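You operate a simulated robot arm through the tools that you are given. There is no shell and no other tool. Be economical: measure what you need, move in short steps, check, and stop when the job is done.

The job below is to be done with a simulated robot arm. You get a single attempt, and the scene is never put back.

Task
Grease the bare patch of the slide bed, cap the tin and run the carriage over it.
Fine: the whole patch, with the green dauber, which ends in its pot; the carriage ends under the gauge. A coat counts when it lies all over at full strength: go over it till it gets no stronger.
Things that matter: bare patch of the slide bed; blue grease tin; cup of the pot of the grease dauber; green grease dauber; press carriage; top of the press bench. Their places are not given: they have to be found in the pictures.

The check looks at the end state, three seconds after you hand in, the way a careful person would. Anything else that was tipped, shoved, dropped, spilled or broken makes it a failure. Lids that push on must go on centred and level and be pressed home; caps that screw on are set level and turned clockwise until they are tight.

Robot
A 7-joint arm with a two-finger parallel gripper, fixed in place. Base frame: the origin is at the foot of the arm, x ahead of it, y to its left, z up. Readings come in m, degrees, newtons and seconds.
With the tool pointing down near the work surface it reaches from about 0.24 to 0.62 m from the base axis. Its first joint turns from -66.0 to 66.0 degrees. Payload 2.6 kg.
Tool frame: the origin (TCP) lies between the finger pads and is the grasp point; the fingertips stand 0.03 m ahead of it; z points along the fingers, y is the line along which they close. Largest opening 0.094 m; finger width 0.028, thickness 0.01; the body of the gripper, 0.05 by 0.096 m, starts 0.055 m behind the TCP.
Orientation is told as [roll, pitch, yaw] about the base's x, y, z axes, in that order, counted from this pose: with the fingers straight down and closing along the base's y, the tool's x points along the base's -x, its y along +y and its z along -z.

Tools
- The arm moves only by the tool jog_arm. Its argument "plan" is a list of rows, each a list of 7 numbers: the finger opening in mm, from 0 to 94, then the shift along the tool's x, y, z in units of 25 mm (1.0 is 25 mm), then the turn, a rotation vector about the tool's x, y, z in units of 4 degrees (1.0 is 4 degrees). In form: [[hand, dx, dy, dz, ax, ay, az], ...]. A call has 1 to 8 rows; each row shifts and turns the commanded pose from where the row before left it, along the tool's axes as they then stand. A call with a number of a shift or a turn outside -1 to 1 is refused whole. A row lasts 0.2 s, in which the tool goes at most 0.05 m and 8.6 degrees; a call with a longer step from one row to the next is refused whole, and so is a gripper value outside its range. Where a pose cannot be reached the arm comes as near as it can. A force on the tool above 40 N (or 10 N above the force at the start of the call, whichever is more), or a blocked arm, ends the call early, and 0.2 s more pass. Each finger travels about 0.072 m/s and halts on what it meets, pressing with about 43 N; the grip force reading is that of the motor and also rises with nothing between the fingers. The clock runs only during rows and for 0.2 s after the last one: add rows that do not move to give the fingers time. It gives the time, the measured TCP pose, the force on the tool (base axes), the opening and the grip force at its end, in the units of the frame above (readings bear some noise), with the torque about the TCP (base axes, N m) and any sound that the robot's microphone picked up.
- Cameras (640 x 400 px; columns grow to the right, rows downward): "scene" is fixed at [0.026, 0.4442, 0.5386]; the picture's right is [-0.78, -0.63, 0.00], its down [-0.51, 0.63, -0.59] and it looks along [0.37, -0.46, -0.81] (base axes); focal length 214 px, centre (320, 200). "wrist" rides on the gripper at [0.076, 0.014, -0.103] in the tool frame; the picture's right is [-0.18, 0.98, 0.00], its down [-0.75, -0.14, -0.64] and it looks along [-0.63, -0.12, 0.77] (tool axes); focal length 243 px, centre (320, 200).
- get_image(camera): a new picture of that camera. It takes no simulated time.
- pixel_to_xyz(camera, pixels): for up to 12 pixels [column, row] of the newest picture of that camera ("zoom" is the newest enlarged one), the place [x, y, z] in the base frame of the surface seen there, good to about 0.002 m. It takes no simulated time.
- close_up(camera, box): a new picture of the part [left, top, right, bottom] of that camera's present view, enlarged. It takes no simulated time.
- job_done(): hands the job in; it is judged then, once.

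Keep the steps short. Do not move on a guess: measure, check each grasp and each placing, and mend mistakes. In all there are 80 turns and 54 pictures (those below and enlarged ones count). Leave the gripper open and the arm clear of the work at the hand-in unless told otherwise, and finish with a single line.

The tools are called after "Call:" as a command line: name --pt "numbers of a row" for each row, then --argument value for the rest, lists and objects as JSON in quotes. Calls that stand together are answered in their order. jog_arm: Moves the arm, as the interface text tells. Its arguments: {"type":"object","properties":{"plan":{"type":"array"}},"required":["plan"]} The other tools are called the same way: get_image (camera) takes a picture; pixel_to_xyz (camera, pixels) gives the place of the surface under pixels of a picture; close_up (camera, box) takes an enlarged picture of a part of a camera's view; job_done () hands the job in.

At the start:

```text
t: 0.0
tcp_pos: [0.3351, 0.1357, 0.4173]
ee_rot: [0.0, 0.1, -0.1]
force: [-0.2, -0.5, -0.4]
ft_torque: [-0.01, 0.02, 0.0]
gripper_width: 0.0942
gripper_force: 0.0
```

scene: 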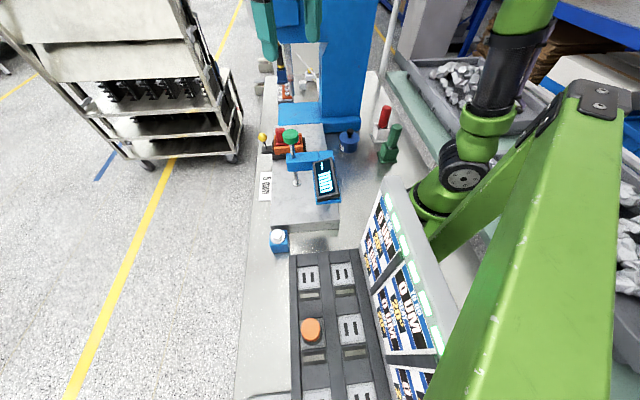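
wrist: 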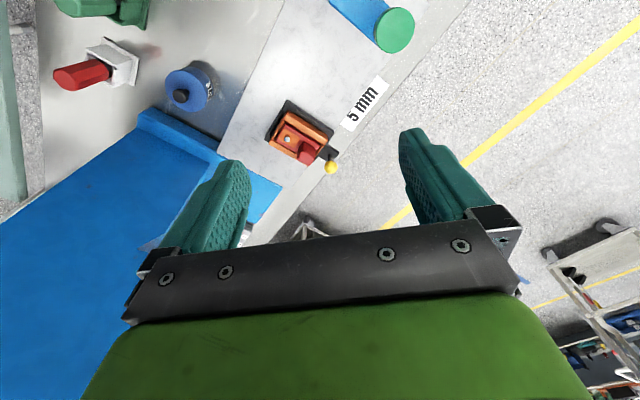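

I see a bench with a blue press, an orange carriage, a blue tin, and red and green daubers. I'll enlarge both views to identify the parts.

Call:
close_up --camera "scene" --box '[240, 60, 440, 185]'

Call:
close_up --camera "scene" --box '[230, 130, 390, 260]'

Call:
close_up --camera "wrist" --box '[40, 0, 440, 220]'

```text
3.20 times, centred on (340, 122) of scene
```

zoom: 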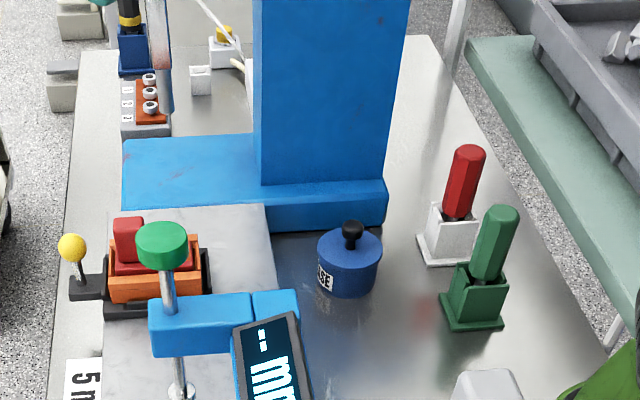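

```text
3.08 times, centred on (310, 195) of scene
```

zoom: 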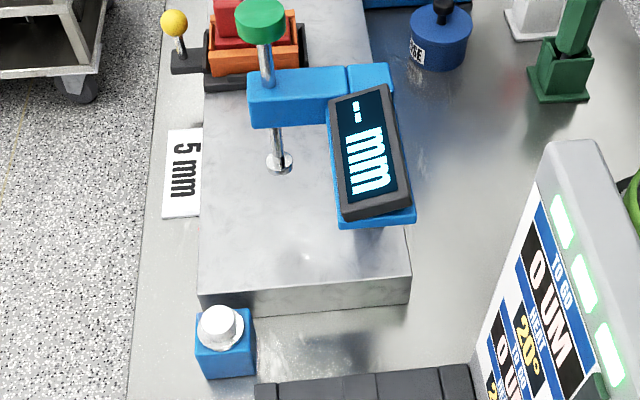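

```text
1.60 times, centred on (240, 110) of wrist
```

zoom: 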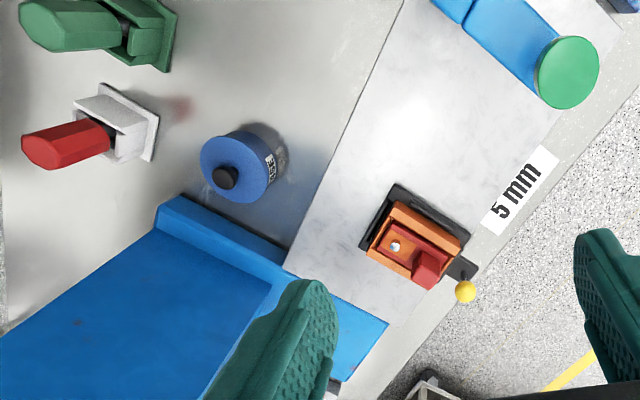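

Next I need a closer look at the tin, the dauber, the bed under the gauge, the display and the tray.

Call:
close_up --camera "scene" --box '[325, 95, 415, 170]'

Call:
close_up --camera "scene" --box '[250, 120, 350, 185]'

Call:
close_up --camera "scene" --box '[250, 180, 450, 400]'

Call:
close_up --camera "wrist" --box '[150, 50, 250, 120]'

```text
5.33 times, centred on (370, 132) of scene
```

zoom: 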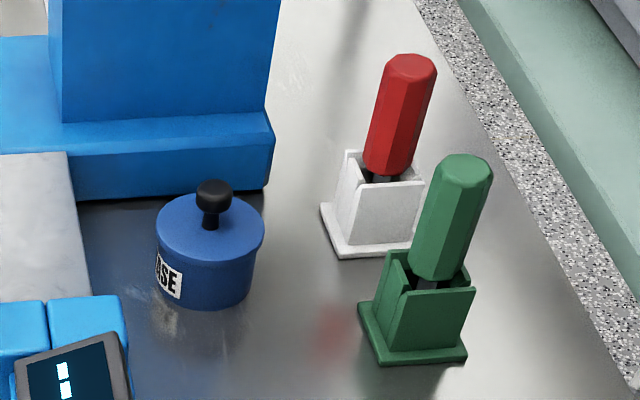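

```text
6.15 times, centred on (300, 152) of scene
```

zoom: 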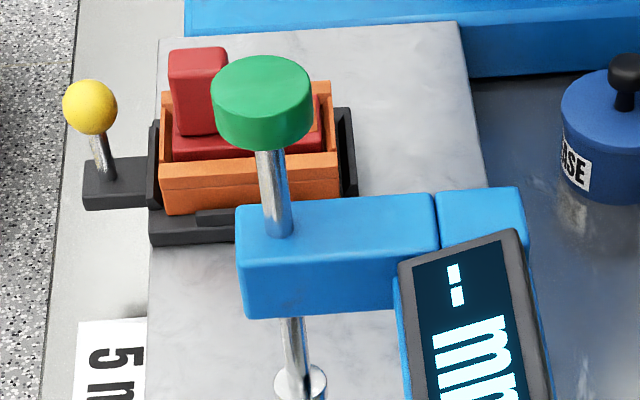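

```text
1.82 times, centred on (350, 290) of scene
```

zoom: 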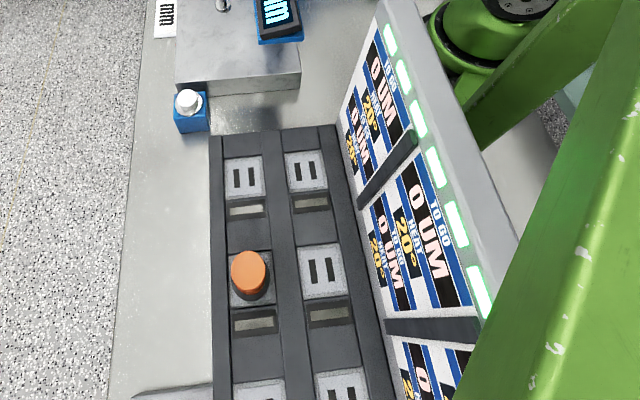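

```text
5.71 times, centred on (200, 85) of wrist
```

zoom: 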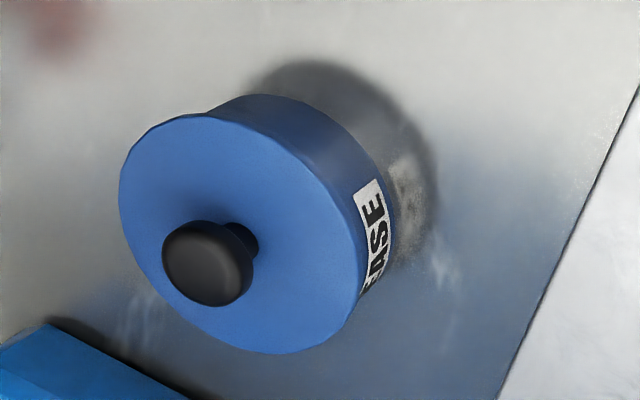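

I'll measure the key points in the scene view: tin, daubers, carriage, gauge and bed corners.

Call:
get_image --camera "scene"

Call:
pixel_to_xyz --camera "scene" --pixels '[[348, 132], [354, 140], [345, 148], [395, 128], [391, 146], [385, 157], [384, 110], [291, 134], [287, 143], [264, 137], [297, 183], [284, 105]]'

Call:
pixel_to_xyz --camera "scene" --pixels '[[274, 222], [340, 218], [320, 128], [276, 160], [305, 210], [310, 165], [308, 132], [300, 152], [279, 136], [278, 237], [326, 105], [290, 225]]'

Call:
pixel_to_xyz --camera "wrist" --pixels '[[181, 96], [200, 80], [205, 110], [190, 66], [170, 90], [85, 75], [120, 65], [80, 8], [120, 15], [290, 140], [310, 155], [331, 168]]'

```text
44 pictures are left
```

scene: 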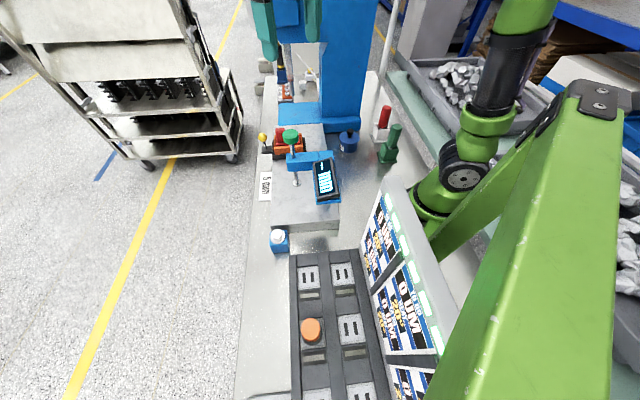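

```text
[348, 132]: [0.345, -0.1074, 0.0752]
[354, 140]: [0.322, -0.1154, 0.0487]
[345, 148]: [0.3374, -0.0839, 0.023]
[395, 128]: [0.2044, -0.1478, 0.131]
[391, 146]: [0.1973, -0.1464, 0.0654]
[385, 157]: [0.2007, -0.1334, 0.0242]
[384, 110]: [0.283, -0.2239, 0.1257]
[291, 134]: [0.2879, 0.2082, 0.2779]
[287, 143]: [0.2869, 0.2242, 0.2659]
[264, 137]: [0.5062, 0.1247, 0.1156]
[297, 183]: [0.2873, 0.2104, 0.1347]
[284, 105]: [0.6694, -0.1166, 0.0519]
```

```text
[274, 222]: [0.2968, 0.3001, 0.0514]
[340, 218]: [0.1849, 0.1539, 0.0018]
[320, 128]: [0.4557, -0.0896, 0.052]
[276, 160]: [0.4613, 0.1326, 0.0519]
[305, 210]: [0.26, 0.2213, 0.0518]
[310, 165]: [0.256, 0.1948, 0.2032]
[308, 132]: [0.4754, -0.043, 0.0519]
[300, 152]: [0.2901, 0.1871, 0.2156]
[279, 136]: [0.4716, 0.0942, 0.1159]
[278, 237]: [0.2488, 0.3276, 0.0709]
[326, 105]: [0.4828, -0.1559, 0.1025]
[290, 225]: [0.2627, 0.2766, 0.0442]
```

```text
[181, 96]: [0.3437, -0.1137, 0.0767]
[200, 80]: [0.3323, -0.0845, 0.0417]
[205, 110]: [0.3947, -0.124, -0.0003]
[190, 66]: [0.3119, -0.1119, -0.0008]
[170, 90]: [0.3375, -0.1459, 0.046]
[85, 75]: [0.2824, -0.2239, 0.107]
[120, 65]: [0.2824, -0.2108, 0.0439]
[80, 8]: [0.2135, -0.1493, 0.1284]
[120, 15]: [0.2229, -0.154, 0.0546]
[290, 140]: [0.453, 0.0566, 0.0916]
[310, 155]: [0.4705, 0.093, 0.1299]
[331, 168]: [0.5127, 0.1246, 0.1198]
```

The bed top is at z≈0.052 and its axis runs along about (0.7, -0.71), with the carriage near (0.46, 0.06) and the gauge spindle near (0.287, 0.21). I'll enlarge the bed between them in the wrist view.

Call:
close_up --camera "wrist" --box '[210, 0, 410, 125]'

Call:
pixel_to_xyz --camera "wrist" --pixels '[[335, 0], [280, 70], [218, 148], [330, 60], [300, 60], [350, 130], [372, 96], [270, 135], [290, 100], [332, 133], [302, 163], [395, 30]]'

Call:
jog_arm --pt "94 0 0 0 0 1 0" --pt "94 0 0 0 0 1 0" --pt "94 0 0 0 0 1 0" --pt "94 0 0 0 0 1 0" --pt "94 0 0 0 0 1 0" --pt "94 0 0 0 0 1 0" --pt "94 0 0 0 0 0 0"

Call:
get_image --camera "wrist"

```text
3.20 times, centred on (310, 62) of wrist
```

zoom: 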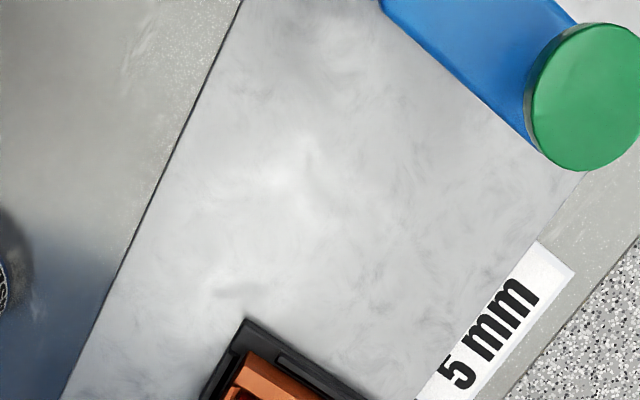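

```text
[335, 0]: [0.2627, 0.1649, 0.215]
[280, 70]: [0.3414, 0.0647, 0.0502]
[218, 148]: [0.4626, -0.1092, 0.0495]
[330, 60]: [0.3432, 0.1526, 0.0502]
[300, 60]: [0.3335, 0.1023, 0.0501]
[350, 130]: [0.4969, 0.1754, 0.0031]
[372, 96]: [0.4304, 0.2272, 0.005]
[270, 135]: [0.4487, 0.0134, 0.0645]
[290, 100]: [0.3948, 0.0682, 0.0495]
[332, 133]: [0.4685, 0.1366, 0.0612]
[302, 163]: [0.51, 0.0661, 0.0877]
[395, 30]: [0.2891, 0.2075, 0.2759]
```

```text
t: 1.6
tcp_pos: [0.3315, 0.13, 0.4162]
ee_rot: [0.3, 13.7, 0.0]
force: [0.9, -0.7, 0.0]
ft_torque: [-0.02, 0.0, -0.03]
gripper_width: 0.0944
gripper_force: 0.0
out of reach, approached as far as the arm can: row 4, 5, 6
```

```text
42 pictures are left
```

wrist: 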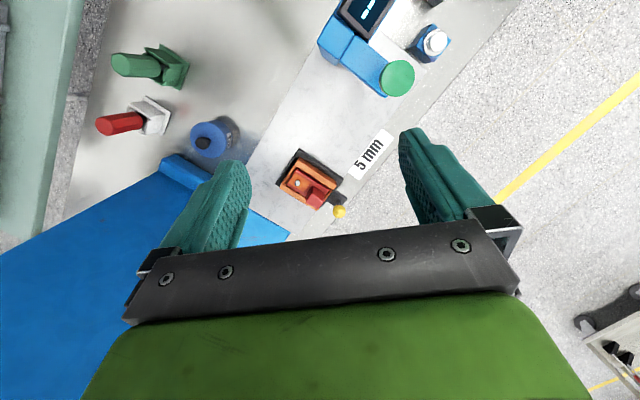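

The view now covers the whole bed. I'll enlarge it to find the bare patch.

Call:
close_up --camera "wrist" --box '[270, 60, 400, 145]'

Call:
close_up --camera "wrist" --box '[250, 0, 470, 140]'

Call:
pixel_to_xyz --camera "wrist" --pixels '[[337, 5], [250, 155], [298, 80], [310, 105], [345, 105], [340, 80], [280, 182], [346, 174], [302, 151], [330, 200], [397, 78], [339, 211]]'

```text
4.71 times, centred on (335, 102) of wrist
```

zoom: 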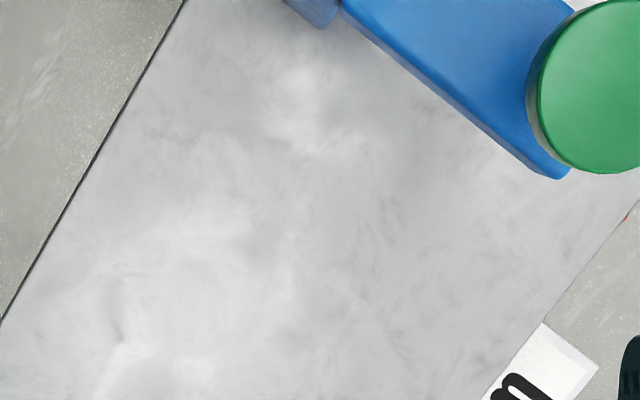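

```text
2.86 times, centred on (360, 70) of wrist
```

zoom: 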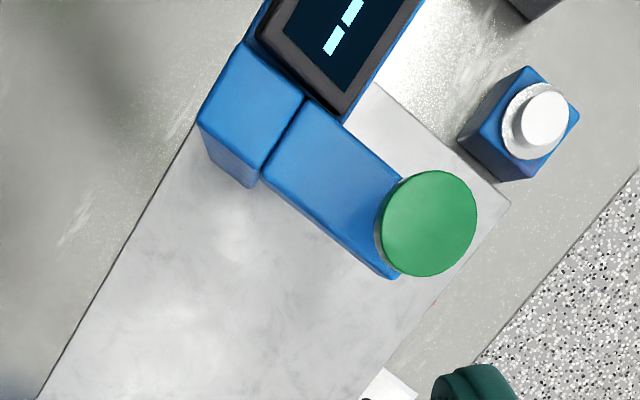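

```text
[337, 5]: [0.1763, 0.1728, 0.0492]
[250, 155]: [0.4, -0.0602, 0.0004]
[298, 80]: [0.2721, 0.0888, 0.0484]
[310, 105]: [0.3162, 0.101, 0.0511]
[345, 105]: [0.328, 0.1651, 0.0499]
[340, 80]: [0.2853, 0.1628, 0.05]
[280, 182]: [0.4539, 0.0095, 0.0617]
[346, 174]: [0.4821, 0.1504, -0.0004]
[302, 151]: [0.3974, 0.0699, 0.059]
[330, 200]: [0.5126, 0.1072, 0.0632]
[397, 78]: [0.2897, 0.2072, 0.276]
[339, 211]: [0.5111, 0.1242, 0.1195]
```

No distinct patch is visible yet, so I'll level the tool and come lower for a sharper view of the bed.

Call:
jog_arm --pt "94 0 0 0 0 -1 0" --pt "94 0 0 0 0 -1 0" --pt "94 0 0 0 0 -1 0" --pt "94 0 0 0.5 0 -0.4 0" --pt "94 0.4 0 1 0 0 0" --pt "94 0.4 0 1 0 0 0" --pt "94 0.4 0 1 0 0 0" --pt "94 0 0 0 0 0 0"

Call:
get_image --camera "wrist"

```text
t: 3.4
tcp_pos: [0.2999, 0.1291, 0.3285]
ee_rot: [0.3, 0.1, -0.1]
force: [-0.2, 0.1, 0.1]
ft_torque: [-0.02, 0.02, 0.0]
gripper_width: 0.0939
gripper_force: 0.1
```

```text
39 pictures are left
```

wrist: 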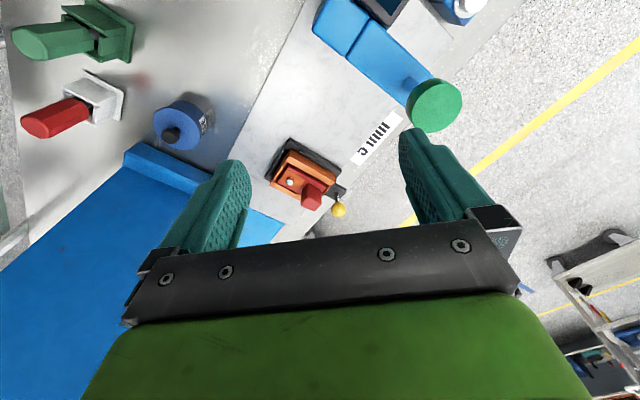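

Call:
close_up --camera "wrist" --box '[260, 50, 420, 150]'

Call:
close_up --camera "wrist" --box '[240, 130, 360, 210]'

Call:
close_up --camera "wrist" --box '[10, 0, 140, 150]'

```text
4.00 times, centred on (340, 100) of wrist
```

zoom: 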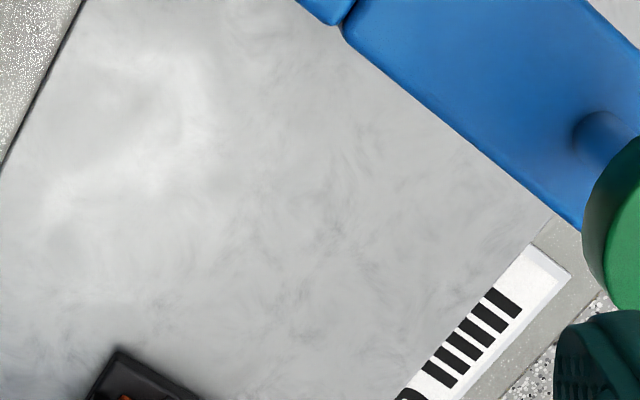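

```text
5.00 times, centred on (300, 170) of wrist
```

zoom: 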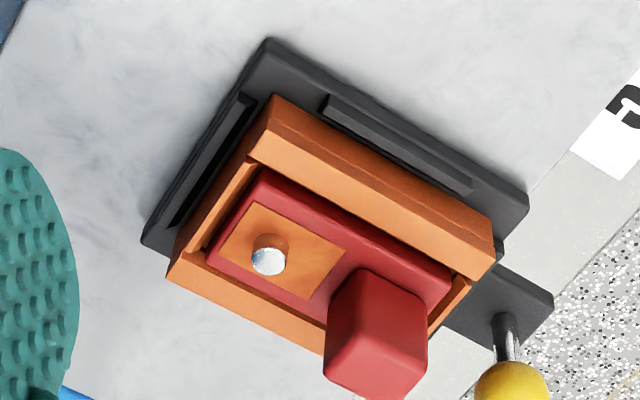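

```text
2.67 times, centred on (75, 75) of wrist
```

zoom: 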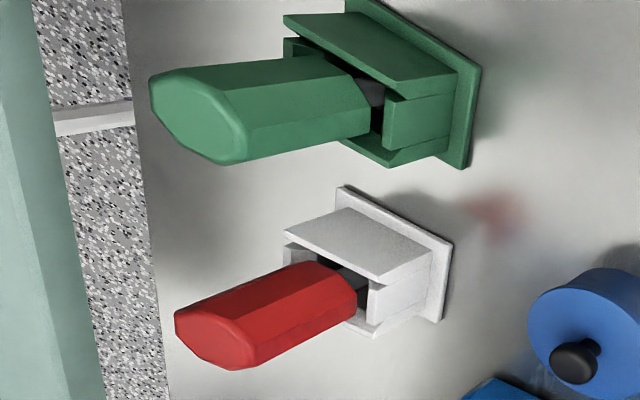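

Call:
close_up --camera "scene" --box '[260, 120, 350, 230]'

Call:
jog_arm --pt "94 0 -1 0.5 0 0 1" --pt "94 0 -1 1 0 0 1" --pt "94 0 -1 1 0 0 1" --pt "94 0 -1 1 0 0 1" --pt "94 0 0 0 0 0 1" --pt "94 0 0 0 0 0 1" --pt "94 0 0 0 0 0 1" --pt "94 0 0 0 0 0 0"

Call:
get_image --camera "wrist"

```text
3.64 times, centred on (305, 175) of scene
```

zoom: 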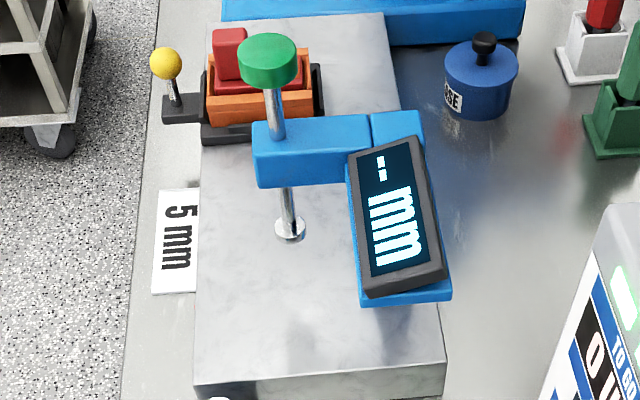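

```text
t: 5.2
tcp_pos: [0.2898, 0.0319, 0.2411]
ee_rot: [0.2, 0.2, -28.0]
force: [0.3, 1.0, -0.3]
ft_torque: [0.0, 0.03, -0.02]
gripper_width: 0.094
gripper_force: 0.0
```

```text
34 pictures are left
```

wrist: 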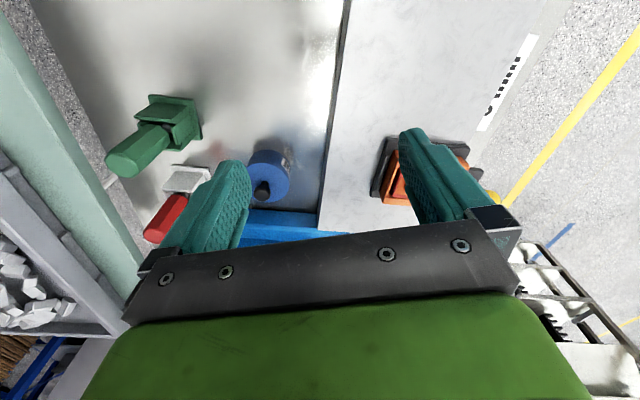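

Call:
close_up --camera "wrist" --box '[320, 0, 560, 150]'

Call:
pixel_to_xyz --camera "wrist" --pixels '[[350, 10], [325, 215], [540, 10], [400, 60], [450, 60], [478, 128], [385, 140], [372, 195], [263, 190], [268, 160], [345, 60], [335, 130]]'

```text
2.67 times, centred on (440, 75) of wrist
```

zoom: 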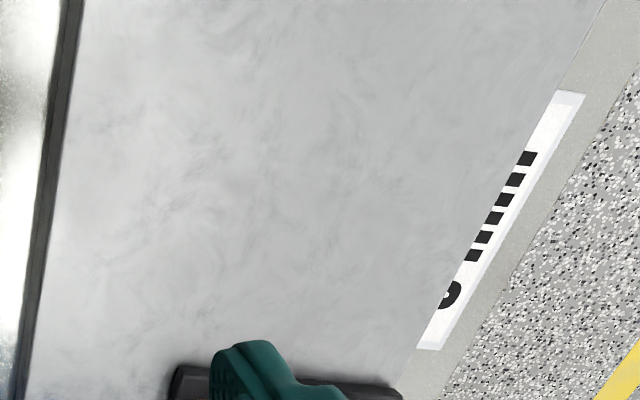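

```text
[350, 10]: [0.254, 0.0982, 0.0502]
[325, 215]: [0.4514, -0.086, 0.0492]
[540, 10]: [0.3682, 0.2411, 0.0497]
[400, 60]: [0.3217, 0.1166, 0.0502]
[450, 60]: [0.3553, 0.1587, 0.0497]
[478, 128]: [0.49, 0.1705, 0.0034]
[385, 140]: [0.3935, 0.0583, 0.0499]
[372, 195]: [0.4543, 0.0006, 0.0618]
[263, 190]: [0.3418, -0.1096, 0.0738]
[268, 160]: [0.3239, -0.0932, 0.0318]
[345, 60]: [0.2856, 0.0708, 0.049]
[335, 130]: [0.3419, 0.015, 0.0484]
```

No sharp patch shows yet, so I'll come back to that from another angle. The tin knob is at about (0.343, -0.110, 0.076). I'll hover above it at z=0.14 and use that viewpoint to look again.

Call:
jog_arm --pt "94 -0.9 -0.8 0.8 0 0 0" --pt "94 -0.9 -0.8 0.8 0 0 0" --pt "94 -0.9 -0.8 0.8 0 0 0" --pt "94 -0.9 -0.8 0.8 0 0 0" --pt "94 -0.94 -0.82 0.8 0 0 0" --pt "94 0 0 0 0 0 0"

Call:
get_image --camera "wrist"

Call:
close_up --camera "scene" --box '[265, 60, 425, 230]'

```text
t: 6.6
tcp_pos: [0.3414, -0.1105, 0.1421]
ee_rot: [0.2, 0.1, -28.1]
force: [0.1, 0.6, 0.0]
ft_torque: [0.02, -0.02, 0.0]
gripper_width: 0.0939
gripper_force: 0.0
```

```text
32 pictures are left
```

wrist: 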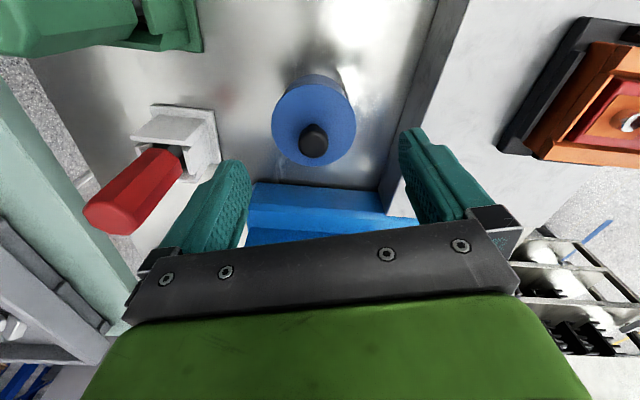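

```text
2.35 times, centred on (345, 145) of scene
```

zoom: 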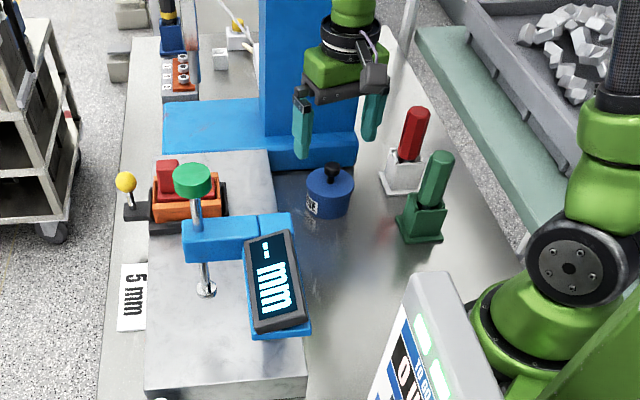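

I'll measure the knob and lid again from here.

Call:
pixel_to_xyz --camera "wrist" --pixels '[[313, 135], [313, 150], [300, 140], [326, 140], [310, 95], [280, 115], [348, 115], [315, 163], [260, 190], [310, 75], [186, 150], [160, 130]]'

```text
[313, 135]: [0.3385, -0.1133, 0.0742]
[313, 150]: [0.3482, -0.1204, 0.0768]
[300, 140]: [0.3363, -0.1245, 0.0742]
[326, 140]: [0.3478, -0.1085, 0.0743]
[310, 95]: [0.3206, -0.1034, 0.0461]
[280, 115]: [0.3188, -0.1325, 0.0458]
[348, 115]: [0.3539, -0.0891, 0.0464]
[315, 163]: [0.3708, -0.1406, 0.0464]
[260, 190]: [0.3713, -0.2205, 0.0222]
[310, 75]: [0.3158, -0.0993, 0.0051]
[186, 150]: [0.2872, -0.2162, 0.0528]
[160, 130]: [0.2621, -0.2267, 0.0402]
```

The knob centre is (0.342, -0.116), with its top at 0.076 and the lid top at 0.046. I'll centre, descend to TCP z≈0.080 so the tips stay above the lid, and close.

Call:
jog_arm --pt "94 -0.12 -0.18 0.6 0 0 0" --pt "70 0 0 0.7 0 0 0" --pt "60 0 0 0.7 0 0 0" --pt "60 0 0 0.48 0 0 0" --pt "40 0 0 0 0 0 0" --pt "10 0 0 0 0 0 0" --pt "10 0 0 0 0 0 0" --pt "10 0 0 0 0 0 0"

```text
t: 8.4
tcp_pos: [0.3404, -0.1145, 0.0812]
ee_rot: [0.2, 0.1, -28.1]
force: [-3.0, -7.1, 4.5]
ft_torque: [-0.21, 0.1, -0.03]
gripper_width: 0.0205
gripper_force: 43.0
heard: snap
```

I hold the knob (20.5 mm opening) but heard a "snap" and there is some sideways force. I'll look before going on.

Call:
get_image --camera "wrist"

Call:
close_up --camera "scene" --box '[300, 80, 420, 170]'

```text
30 pictures are left
```

wrist: 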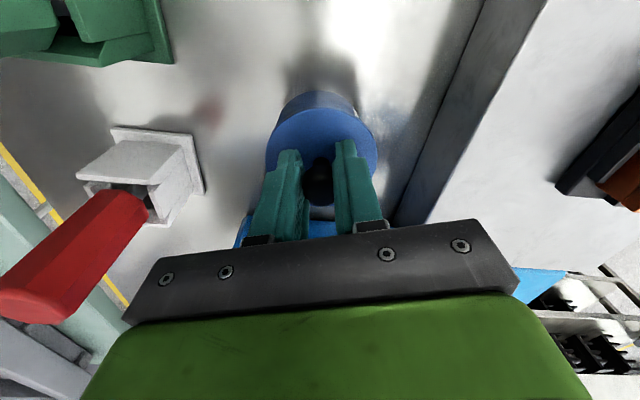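

```text
4.44 times, centred on (360, 125) of scene
```

zoom: 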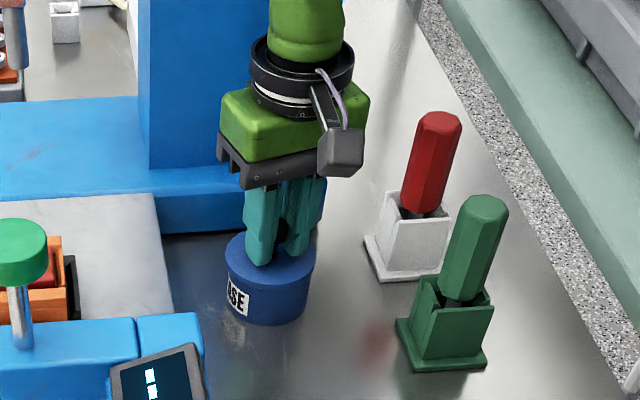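

Nothing looks displaced and the lid sits in the grip. I'll lift slowly to see whether it comes free.

Call:
jog_arm --pt "10 0 0 -0.1 0 0 0" --pt "10 0 0 -0.2 0 0 0" --pt "10 0 0 -0.4 0 0 0" --pt "10 0 0 -0.6 0 0 0" --pt "10 0 0 -0.6 0 0 0" --pt "10 0 0 0 0 0 0"

Call:
close_up --camera "scene" --box '[300, 80, 420, 170]'

```text
t: 9.8
tcp_pos: [0.3422, -0.1146, 0.126]
ee_rot: [0.3, 0.3, -28.1]
force: [0.4, 0.0, 0.1]
ft_torque: [-0.01, -0.02, 0.03]
gripper_width: 0.0205
gripper_force: 43.0
```

```text
4.44 times, centred on (360, 125) of scene
```

zoom: 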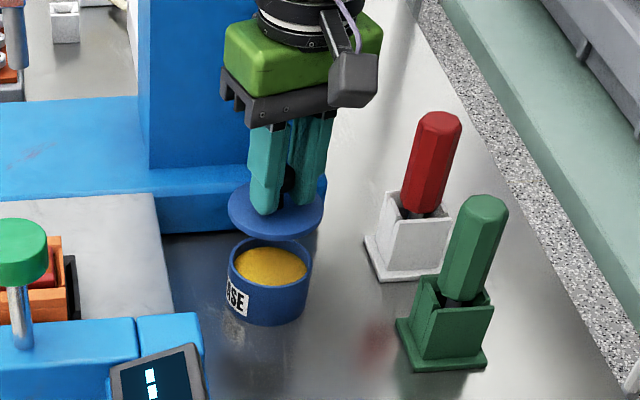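

The lid is off and the yellow grease is visible. I'll set the lid on free bench near (0.27, -0.03), moving sideways at height first.

Call:
jog_arm --pt "10 0.83 0.33 0 0 0 0" --pt "10 0.83 0.33 0 0 0 0" --pt "10 0.83 0.33 0 0 0 0" --pt "10 0.83 0.33 0 0 0 0" --pt "10 0.82 0.33 0 0 0 0" --pt "10 0 0 0.8 0 0 0" --pt "10 0 0 0.8 0 0 0" --pt "10 0 0 0 0 0 0"

Call:
get_image --camera "wrist"

```text
t: 11.6
tcp_pos: [0.2694, -0.0286, 0.0846]
ee_rot: [0.2, 0.1, -28.1]
force: [-0.7, 0.7, 0.5]
ft_torque: [0.0, -0.01, 0.01]
gripper_width: 0.0206
gripper_force: 43.3
```

```text
27 pictures are left
```

wrist: 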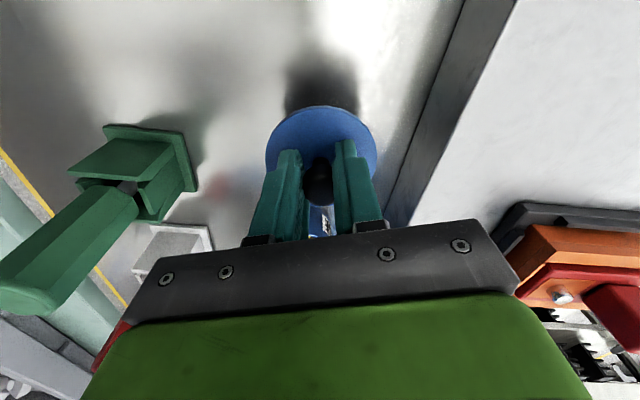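

The spot below is free. I'll lower towards the bench and check force.

Call:
jog_arm --pt "10 0 0 0.7 0 0 0" --pt "10 0 0 0.5 0 0 0" --pt "10 0 0 0.12 0 0 0" --pt "10 0 0 0 0 0 0"

```text
t: 12.6
tcp_pos: [0.2707, -0.0287, 0.0534]
ee_rot: [0.2, 0.2, -28.1]
force: [0.7, 0.3, -0.4]
ft_torque: [0.02, 0.03, -0.02]
gripper_width: 0.0202
gripper_force: 42.7
```

Call:
jog_arm --pt "10 0 0 0.12 0 0 0" --pt "10 0 0 0.08 0 0 0" --pt "10 0 0 0 0 0 0"

Call:
close_up --camera "scene" --box '[290, 100, 410, 200]'

```text
t: 13.4
tcp_pos: [0.2702, -0.0285, 0.0482]
ee_rot: [0.2, 0.2, -28.1]
force: [-0.8, 1.0, -0.1]
ft_torque: [-0.04, -0.02, 0.0]
gripper_width: 0.0205
gripper_force: 42.8
```

```text
4.00 times, centred on (350, 150) of scene
```

zoom: 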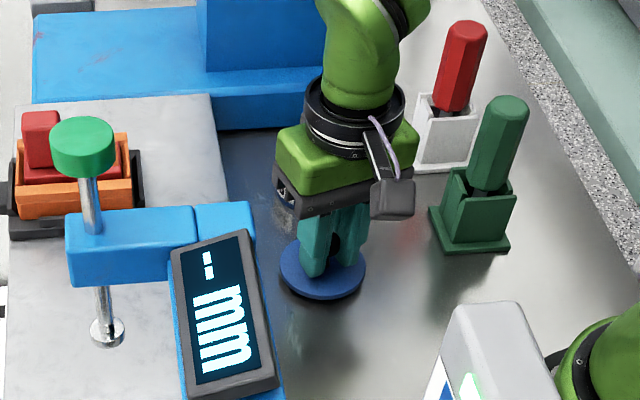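

No contact yet. I'll go down in smaller steps.

Call:
jog_arm --pt "10 0 0 0.08 0 0 0" --pt "10 0 0 0.08 0 0 0" --pt "10 0 0 0 0 0 0"

Call:
jog_arm --pt "10 0 0 0.06 0 0 0" --pt "10 0 0 0 0 0 0"

```text
t: 14.0
tcp_pos: [0.2713, -0.0289, 0.0456]
ee_rot: [0.4, 0.1, -28.5]
force: [-2.4, -1.2, 11.5]
ft_torque: [0.02, -0.01, -0.07]
gripper_width: 0.0206
gripper_force: 42.7
stopped in row 3: the force on the tool passed its limit at 50 N (the readings are from after the stop); the commanded pose is now the measured one
```

```text
t: 14.4
tcp_pos: [0.2708, -0.0276, 0.0451]
ee_rot: [0.3, 0.1, -28.6]
force: [-2.5, 0.6, 10.2]
ft_torque: [-0.02, 0.01, -0.06]
gripper_width: 0.0203
gripper_force: 42.6
stopped in row 2: the force on the tool passed its limit at 45 N (the readings are from after the stop); the commanded pose is now the measured one
```

The lid rests on the bench at TCP z≈0.0455. I'll release it and rise.

Call:
jog_arm --pt "30 0 0 -0.02 0 0 0" --pt "50 0 0 0 0 0 0" --pt "50 0 0 0 0 0 0" --pt "50 0 0 -1 0 0 0" --pt "50 0 0 -1 0 0 0" --pt "50 0 0 -1 0 0 0" --pt "50 0 0 -1 0 0 0" --pt "50 0 0 0 0 0 0"

Call:
get_image --camera "scene"

Call:
get_image --camera "wrist"

```text
t: 16.2
tcp_pos: [0.2708, -0.0307, 0.1477]
ee_rot: [0.3, 0.1, -28.4]
force: [-0.4, 0.1, 0.1]
ft_torque: [-0.03, -0.02, -0.03]
gripper_width: 0.05
gripper_force: 0.1
```

```text
25 pictures are left
```

scene: 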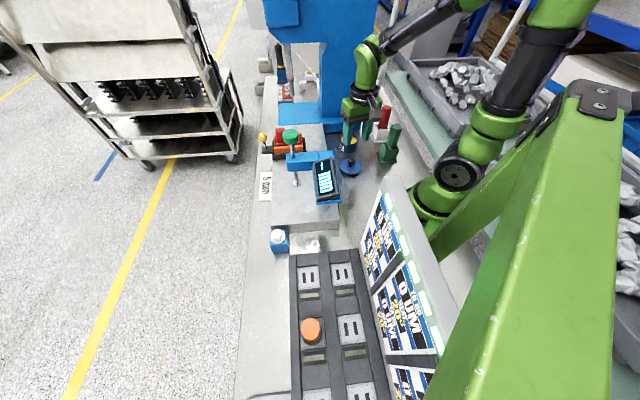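

```text
24 pictures are left
```

wrist: 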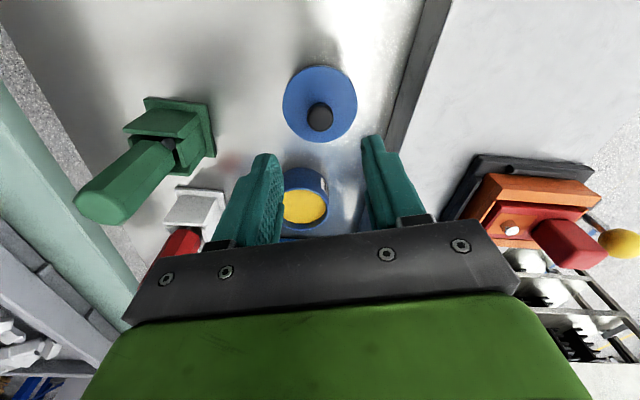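

I'll measure the lid, tin rim and grease, and the green dauber with its pot.

Call:
pixel_to_xyz --camera "wrist" --pixels '[[320, 115], [320, 68], [284, 105], [356, 102], [305, 205], [305, 172], [95, 205], [115, 210], [150, 165], [110, 180], [170, 145], [185, 130]]'

Call:
pixel_to_xyz --camera "scene" --pixels '[[395, 126], [399, 128], [391, 129], [393, 140], [389, 150], [382, 143], [399, 148], [380, 152], [378, 155], [395, 158], [388, 162], [348, 145]]'

Call:
close_up --camera "wrist" --box '[60, 80, 220, 240]'

```text
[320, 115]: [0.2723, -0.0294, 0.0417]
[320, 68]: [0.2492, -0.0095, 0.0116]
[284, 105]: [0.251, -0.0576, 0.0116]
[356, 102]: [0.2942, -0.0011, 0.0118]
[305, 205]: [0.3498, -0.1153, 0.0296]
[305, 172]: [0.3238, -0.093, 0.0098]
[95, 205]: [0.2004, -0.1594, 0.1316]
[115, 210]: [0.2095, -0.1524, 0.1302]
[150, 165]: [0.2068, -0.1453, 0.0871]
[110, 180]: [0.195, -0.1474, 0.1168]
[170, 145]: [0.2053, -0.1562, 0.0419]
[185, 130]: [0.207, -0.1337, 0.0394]
```

```text
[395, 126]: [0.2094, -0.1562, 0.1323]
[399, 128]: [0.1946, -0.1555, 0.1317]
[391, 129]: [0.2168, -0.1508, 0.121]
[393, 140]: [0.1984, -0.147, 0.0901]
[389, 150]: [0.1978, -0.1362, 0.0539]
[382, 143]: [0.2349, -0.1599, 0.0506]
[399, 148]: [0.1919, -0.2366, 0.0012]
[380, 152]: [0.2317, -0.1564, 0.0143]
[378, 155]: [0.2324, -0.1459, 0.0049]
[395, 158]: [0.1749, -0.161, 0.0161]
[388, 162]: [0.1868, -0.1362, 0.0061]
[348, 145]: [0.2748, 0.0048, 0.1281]
```

```text
2.50 times, centred on (140, 160) of wrist
```

zoom: 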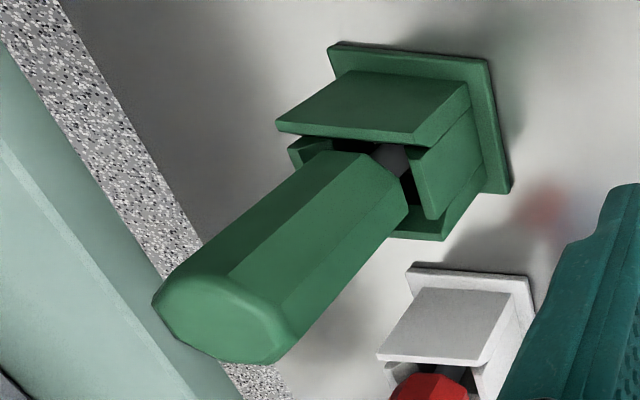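

Call:
pixel_to_xyz --camera "zoom" --pixels '[[225, 320], [162, 300], [270, 355], [190, 335], [200, 285], [285, 325], [375, 170], [395, 200], [350, 230], [320, 180], [395, 95], [290, 125]]'

```text
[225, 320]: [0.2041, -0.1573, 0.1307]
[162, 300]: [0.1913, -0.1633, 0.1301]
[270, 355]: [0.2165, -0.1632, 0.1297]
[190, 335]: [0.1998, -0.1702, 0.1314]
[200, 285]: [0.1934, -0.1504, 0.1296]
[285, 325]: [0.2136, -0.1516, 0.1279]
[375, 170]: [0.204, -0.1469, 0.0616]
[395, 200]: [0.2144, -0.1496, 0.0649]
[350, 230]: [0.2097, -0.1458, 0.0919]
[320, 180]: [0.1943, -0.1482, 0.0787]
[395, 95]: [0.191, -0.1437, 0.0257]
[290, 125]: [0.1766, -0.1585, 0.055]
```

The green dauber's handle is vertical and centred at about (0.204, -0.159), z 0.065–0.131, with its pot turned about -12°. I'll rise, turn to yaw -12 and move over it.

Call:
jog_arm --pt "70 0 0 -0.6 0 0 -1" --pt "70 0 0 -0.6 0 0 -1" --pt "70 0 0 -0.6 0 0 -1" --pt "70 0 0 -0.6 0 0 -1" --pt "70 0.3 -0.95 0 0 0 0" --pt "70 0.3 -0.95 0 0 0 0" --pt "70 0.3 -0.95 0 0 0 0" --pt "70 0 0 0 0 0 0"

```text
t: 18.1
tcp_pos: [0.2325, -0.0951, 0.2054]
ee_rot: [0.5, 0.1, -12.4]
force: [0.2, -0.7, -0.9]
ft_torque: [-0.02, 0.01, -0.01]
gripper_width: 0.0698
gripper_force: 0.0
```

Call:
jog_arm --pt "70 0.19 -0.92 0 0 0 0" --pt "70 0.19 -0.92 0 0 0 0" --pt "70 0.19 -0.91 0 0 0 0" --pt "70 0 0 0.4 0 0 0" --pt "70 0 0 0 0 0 0"

Call:
get_image --camera "wrist"

```text
t: 19.2
tcp_pos: [0.2044, -0.1597, 0.1959]
ee_rot: [0.4, 0.0, -12.4]
force: [-1.3, -0.3, -0.1]
ft_torque: [-0.02, 0.0, -0.01]
gripper_width: 0.0698
gripper_force: 0.0
```

```text
22 pictures are left
```

wrist: 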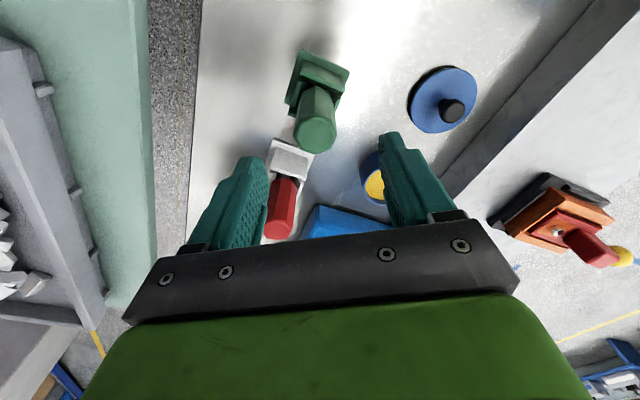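

Call:
pixel_to_xyz --camera "wrist" --pixels '[[316, 135], [297, 135], [334, 133], [317, 118], [316, 149], [302, 52], [347, 70], [310, 62]]'

```text
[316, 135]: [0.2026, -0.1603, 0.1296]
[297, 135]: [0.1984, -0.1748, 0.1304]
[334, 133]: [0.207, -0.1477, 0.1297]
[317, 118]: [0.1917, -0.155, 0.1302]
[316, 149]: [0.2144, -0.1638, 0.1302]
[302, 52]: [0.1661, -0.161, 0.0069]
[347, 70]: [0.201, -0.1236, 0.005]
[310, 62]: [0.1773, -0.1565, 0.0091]
```

The handle centre is (0.203, -0.161). The pot's edges lie at about 45°, so handle flats should face ±y. I'll turn to yaw 0, descend to z≈0.105 and close.

Call:
jog_arm --pt "70 0 0 0 0 0 -1" --pt "70 0 0 0 0 0 -1" --pt "70 0.04 -0.04 0.6 0 0 -1" --pt "70 0 0 1 0 0 -0.1" --pt "70 0 0 1 0 0 0" --pt "70 0 0 1 0 0 0" --pt "70 0 0 0 0 0 0"

Call:
jog_arm --pt "50 0 0 0 0 0 0" --pt "36 0 0 0 0 0 0" --pt "15 0 0 0 0 0 0" --pt "15 0 0 0 0 0 0" --pt "15 0 0 0 0 0 0"

```text
t: 20.9
tcp_pos: [0.2031, -0.159, 0.105]
ee_rot: [0.4, -0.1, 0.0]
force: [-0.7, 0.1, -0.7]
ft_torque: [0.03, 0.0, 0.03]
gripper_width: 0.0699
gripper_force: 0.0
```

```text
t: 22.1
tcp_pos: [0.2024, -0.1604, 0.1053]
ee_rot: [0.2, -0.3, 0.1]
force: [-1.7, -12.5, -2.8]
ft_torque: [-1.09, 0.18, -0.02]
gripper_width: 0.031
gripper_force: 43.4
```

Gripped at 31 mm, but there is a -12 N side load, so the grip is slightly off centre. I'll ease the arm 2 mm towards -y, then lift.

Call:
jog_arm --pt "15 0 -0.06 0 0 0 0" --pt "15 0 0 0 0 0 0"

```text
t: 22.6
tcp_pos: [0.203, -0.1602, 0.1049]
ee_rot: [0.3, -0.1, 0.0]
force: [-0.1, -4.3, 1.9]
ft_torque: [-0.38, 0.15, 0.0]
gripper_width: 0.0308
gripper_force: 42.7
```

Call:
jog_arm --pt "15 0 -0.03 -0.3 0 0 0" --pt "15 0 0 -0.6 0 0 0" --pt "15 0 0 -0.8 0 0 0" --pt "15 0 0 -1 0 0 0" --pt "15 0 0 -1 0 0 0" --pt "15 0 0 0 0 0 0"

Call:
close_up --camera "scene" --box '[330, 90, 430, 170]'

```text
t: 24.1
tcp_pos: [0.2042, -0.1642, 0.1975]
ee_rot: [0.4, -0.2, 0.1]
force: [0.6, 0.2, -0.7]
ft_torque: [-0.05, 0.03, -0.01]
gripper_width: 0.0309
gripper_force: 43.1
```

```text
5.00 times, centred on (380, 130) of scene
```

zoom: 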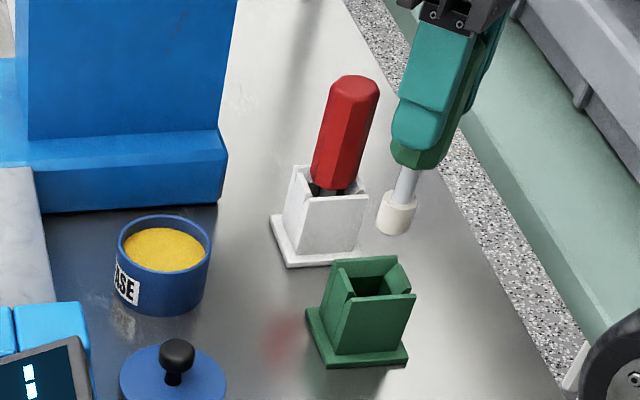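

The dauber is out, with a white felt tip. I'll measure the tip, the pot opening and the tin.

Call:
pixel_to_xyz --camera "zoom" --pixels '[[395, 230], [397, 222], [405, 190], [412, 155], [165, 250], [165, 217], [122, 245], [208, 250], [165, 270], [383, 290], [340, 260], [412, 295]]'

```text
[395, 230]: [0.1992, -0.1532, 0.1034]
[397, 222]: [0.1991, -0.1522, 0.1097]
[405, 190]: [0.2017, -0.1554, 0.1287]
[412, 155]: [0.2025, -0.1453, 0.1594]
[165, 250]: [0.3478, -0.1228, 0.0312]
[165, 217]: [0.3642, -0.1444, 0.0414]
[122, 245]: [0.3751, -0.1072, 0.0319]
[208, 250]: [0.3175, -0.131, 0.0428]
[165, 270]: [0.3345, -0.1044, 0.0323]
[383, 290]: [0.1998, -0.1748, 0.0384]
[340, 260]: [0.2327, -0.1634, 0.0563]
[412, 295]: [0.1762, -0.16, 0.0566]
```

The tip is about 0.096 below the TCP and the grease surface is at z≈0.031. I'll carry the dauber over the tin at (0.342, -0.117).

Call:
jog_arm --pt "15 -0.92 0.31 0 0 0 0" --pt "15 -0.92 0.31 0 0 0 0" --pt "15 -0.92 0.31 0 0 0 0" --pt "15 -0.92 0.31 0 0 0 0" --pt "15 -0.92 0.31 0 0 0 0" --pt "15 -0.92 0.32 0 0 0 0" --pt "15 0 0 1 0 0 0" --pt "15 0 0 0 0 0 0"

Call:
close_up --camera "scene" --box '[310, 90, 390, 165]'

```text
t: 25.9
tcp_pos: [0.3425, -0.1151, 0.1718]
ee_rot: [0.4, -0.1, 0.0]
force: [-0.1, 0.0, -0.9]
ft_torque: [-0.04, 0.0, -0.02]
gripper_width: 0.031
gripper_force: 42.7
```

```text
5.33 times, centred on (350, 128) of scene
```

zoom: 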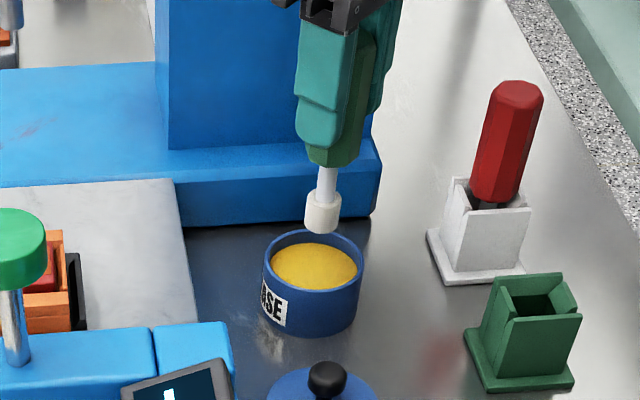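

The tip is centred above the tin. I'll lower it into the grease, watching the force.

Call:
jog_arm --pt "15 0 -0.04 0.7 0 0 0" --pt "15 0 0 0.7 0 0 0" --pt "15 0 0 0.3 0 0 0" --pt "15 0 0 0.2 0 0 0" --pt "15 0 0 0 0 0 0" --pt "15 0 0 0 0 0 0"

```text
t: 27.1
tcp_pos: [0.3446, -0.1165, 0.1282]
ee_rot: [0.2, -0.7, -0.2]
force: [-0.9, 0.3, 2.8]
ft_torque: [0.01, 0.09, -0.04]
gripper_width: 0.0308
gripper_force: 43.4
stopped in row 6: the force on the tool passed its limit at 40 N (the readings are from after the stop); the commanded pose is now the measured one
```

The tip touched the grease at TCP z=0.128. I'll lift and check that the tip is loaded.

Call:
jog_arm --pt "15 0 0 0 0 0 0" --pt "15 0 0 -0.5 0 0 0" --pt "15 0 0 -1 0 0 0" --pt "15 0 0 -1 0 0 0" --pt "15 0 0 -0.5 0 0 0" --pt "15 0 0 0 0 0 0"

Call:
close_up --camera "scene" --box '[300, 70, 390, 165]'

```text
t: 28.6
tcp_pos: [0.3442, -0.117, 0.2035]
ee_rot: [0.3, -0.6, 0.0]
force: [0.1, 0.8, -1.5]
ft_torque: [0.0, 0.02, -0.02]
gripper_width: 0.0308
gripper_force: 43.0
```

```text
4.21 times, centred on (345, 118) of scene
```

zoom: 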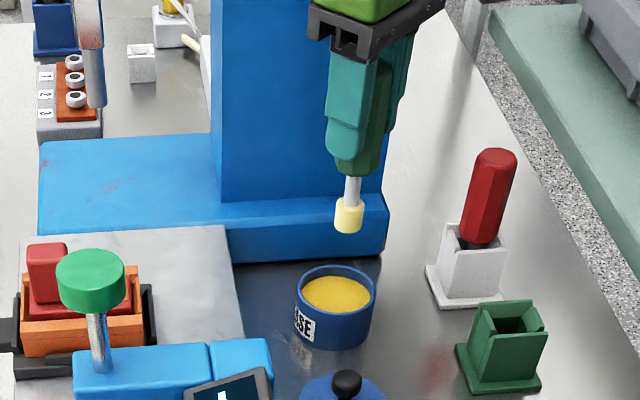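

The tip is now pale yellow, so it is loaded. The bed axis is about -45°, and the patch should lie between carriage (front s≈0.235) and gauge. I'll carry the dauber across at height, turning to yaw ≈45 so the camera and palm stay clear of the gauge.

Call:
jog_arm --pt "15 -0.12 0.892 0 0 0 -1" --pt "15 -0.182 0.882 0 0 0 -1" --pt "15 -0.243 0.867 0 0 0 -1" --pt "15 -0.303 0.848 0 0 0 -1" --pt "15 -0.361 0.824 0 0 0 -1" --pt "15 -0.418 0.797 0 0 0 -1" --pt "15 -0.472 0.766 0 0 0 -1" --pt "15 -0.525 0.731 0 0 0 -1"

```text
t: 30.4
tcp_pos: [0.3666, 0.0625, 0.2043]
ee_rot: [-0.1, -0.6, 32.0]
force: [-0.1, 0.1, -1.4]
ft_torque: [-0.02, 0.01, 0.03]
gripper_width: 0.031
gripper_force: 42.7
```

Call:
jog_arm --pt "15 -0.583 0.68 0 0 0 -1" --pt "15 -0.628 0.637 0 0 0 -1" --pt "15 -0.672 0.592 0 0 0 -1" --pt "15 -0.711 0.544 0 0 0 -0.25" --pt "15 0 0 0.5 0 0 0" --pt "15 0 0 0 0 0 0"

Call:
get_image --camera "wrist"

```text
t: 31.8
tcp_pos: [0.3791, 0.1501, 0.1921]
ee_rot: [-0.2, -0.5, 44.9]
force: [0.3, -1.0, -1.2]
ft_torque: [0.0, 0.0, -0.02]
gripper_width: 0.0308
gripper_force: 43.5
```

```text
18 pictures are left
```

wrist: 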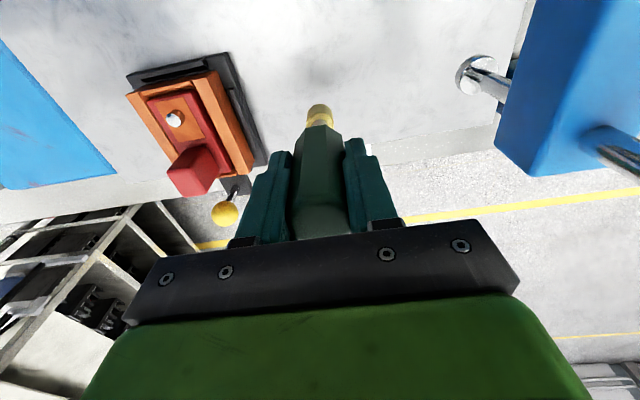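

This is a clear view across the bed between carriage and gauge. I'll enlarge it.

Call:
close_up --camera "wrist" --box '[230, 0, 500, 168]'

Call:
pixel_to_xyz --camera "wrist" --pixels '[[320, 108], [400, 60], [270, 30], [480, 65], [262, 160], [228, 55], [130, 72], [372, 148], [500, 122], [225, 212], [190, 170], [520, 20]]'

```text
2.37 times, centred on (365, 84) of wrist
```

zoom: 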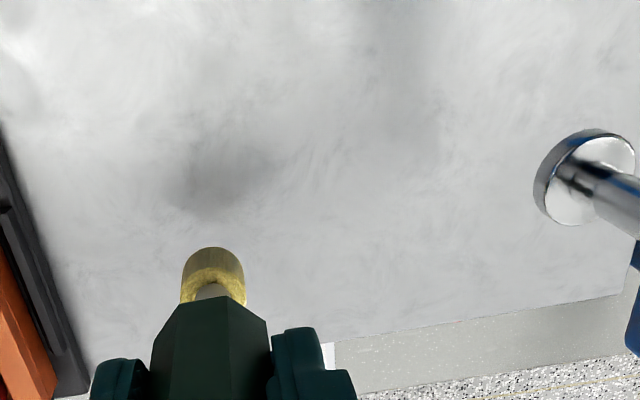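

```text
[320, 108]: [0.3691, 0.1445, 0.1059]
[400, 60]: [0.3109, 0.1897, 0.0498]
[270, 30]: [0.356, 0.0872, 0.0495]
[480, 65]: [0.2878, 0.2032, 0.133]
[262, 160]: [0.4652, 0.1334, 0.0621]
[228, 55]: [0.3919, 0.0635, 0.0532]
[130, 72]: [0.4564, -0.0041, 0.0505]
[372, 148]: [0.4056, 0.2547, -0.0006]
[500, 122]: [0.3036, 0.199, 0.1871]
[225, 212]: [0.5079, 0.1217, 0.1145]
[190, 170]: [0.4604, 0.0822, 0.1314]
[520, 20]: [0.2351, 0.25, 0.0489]
```

No sharp boundary shows. I'll touch the tip down gently in the middle, make a short stroke, and see where a coat appears.

Call:
jog_arm --pt "15 0 0 0.8 0 0 0" --pt "15 0 0 0.8 0 0 0" --pt "15 0 0 0.12 0 0 0" --pt "15 0 0 0.04 0 0 0" --pt "15 0 0 0 0 0 0"

```text
t: 33.0
tcp_pos: [0.3807, 0.1503, 0.1482]
ee_rot: [-0.2, -0.5, 44.9]
force: [-0.8, 0.3, -1.2]
ft_torque: [0.01, 0.0, -0.01]
gripper_width: 0.0309
gripper_force: 43.6
```

Call:
jog_arm --pt "15 0 0 0.05 0 0 0" --pt "15 0 0 0 0 0 0"

```text
t: 33.5
tcp_pos: [0.3796, 0.1508, 0.1486]
ee_rot: [-0.4, -0.7, 44.9]
force: [-4.1, -0.7, 13.7]
ft_torque: [-0.07, 0.41, -0.01]
gripper_width: 0.0307
gripper_force: 43.4
```

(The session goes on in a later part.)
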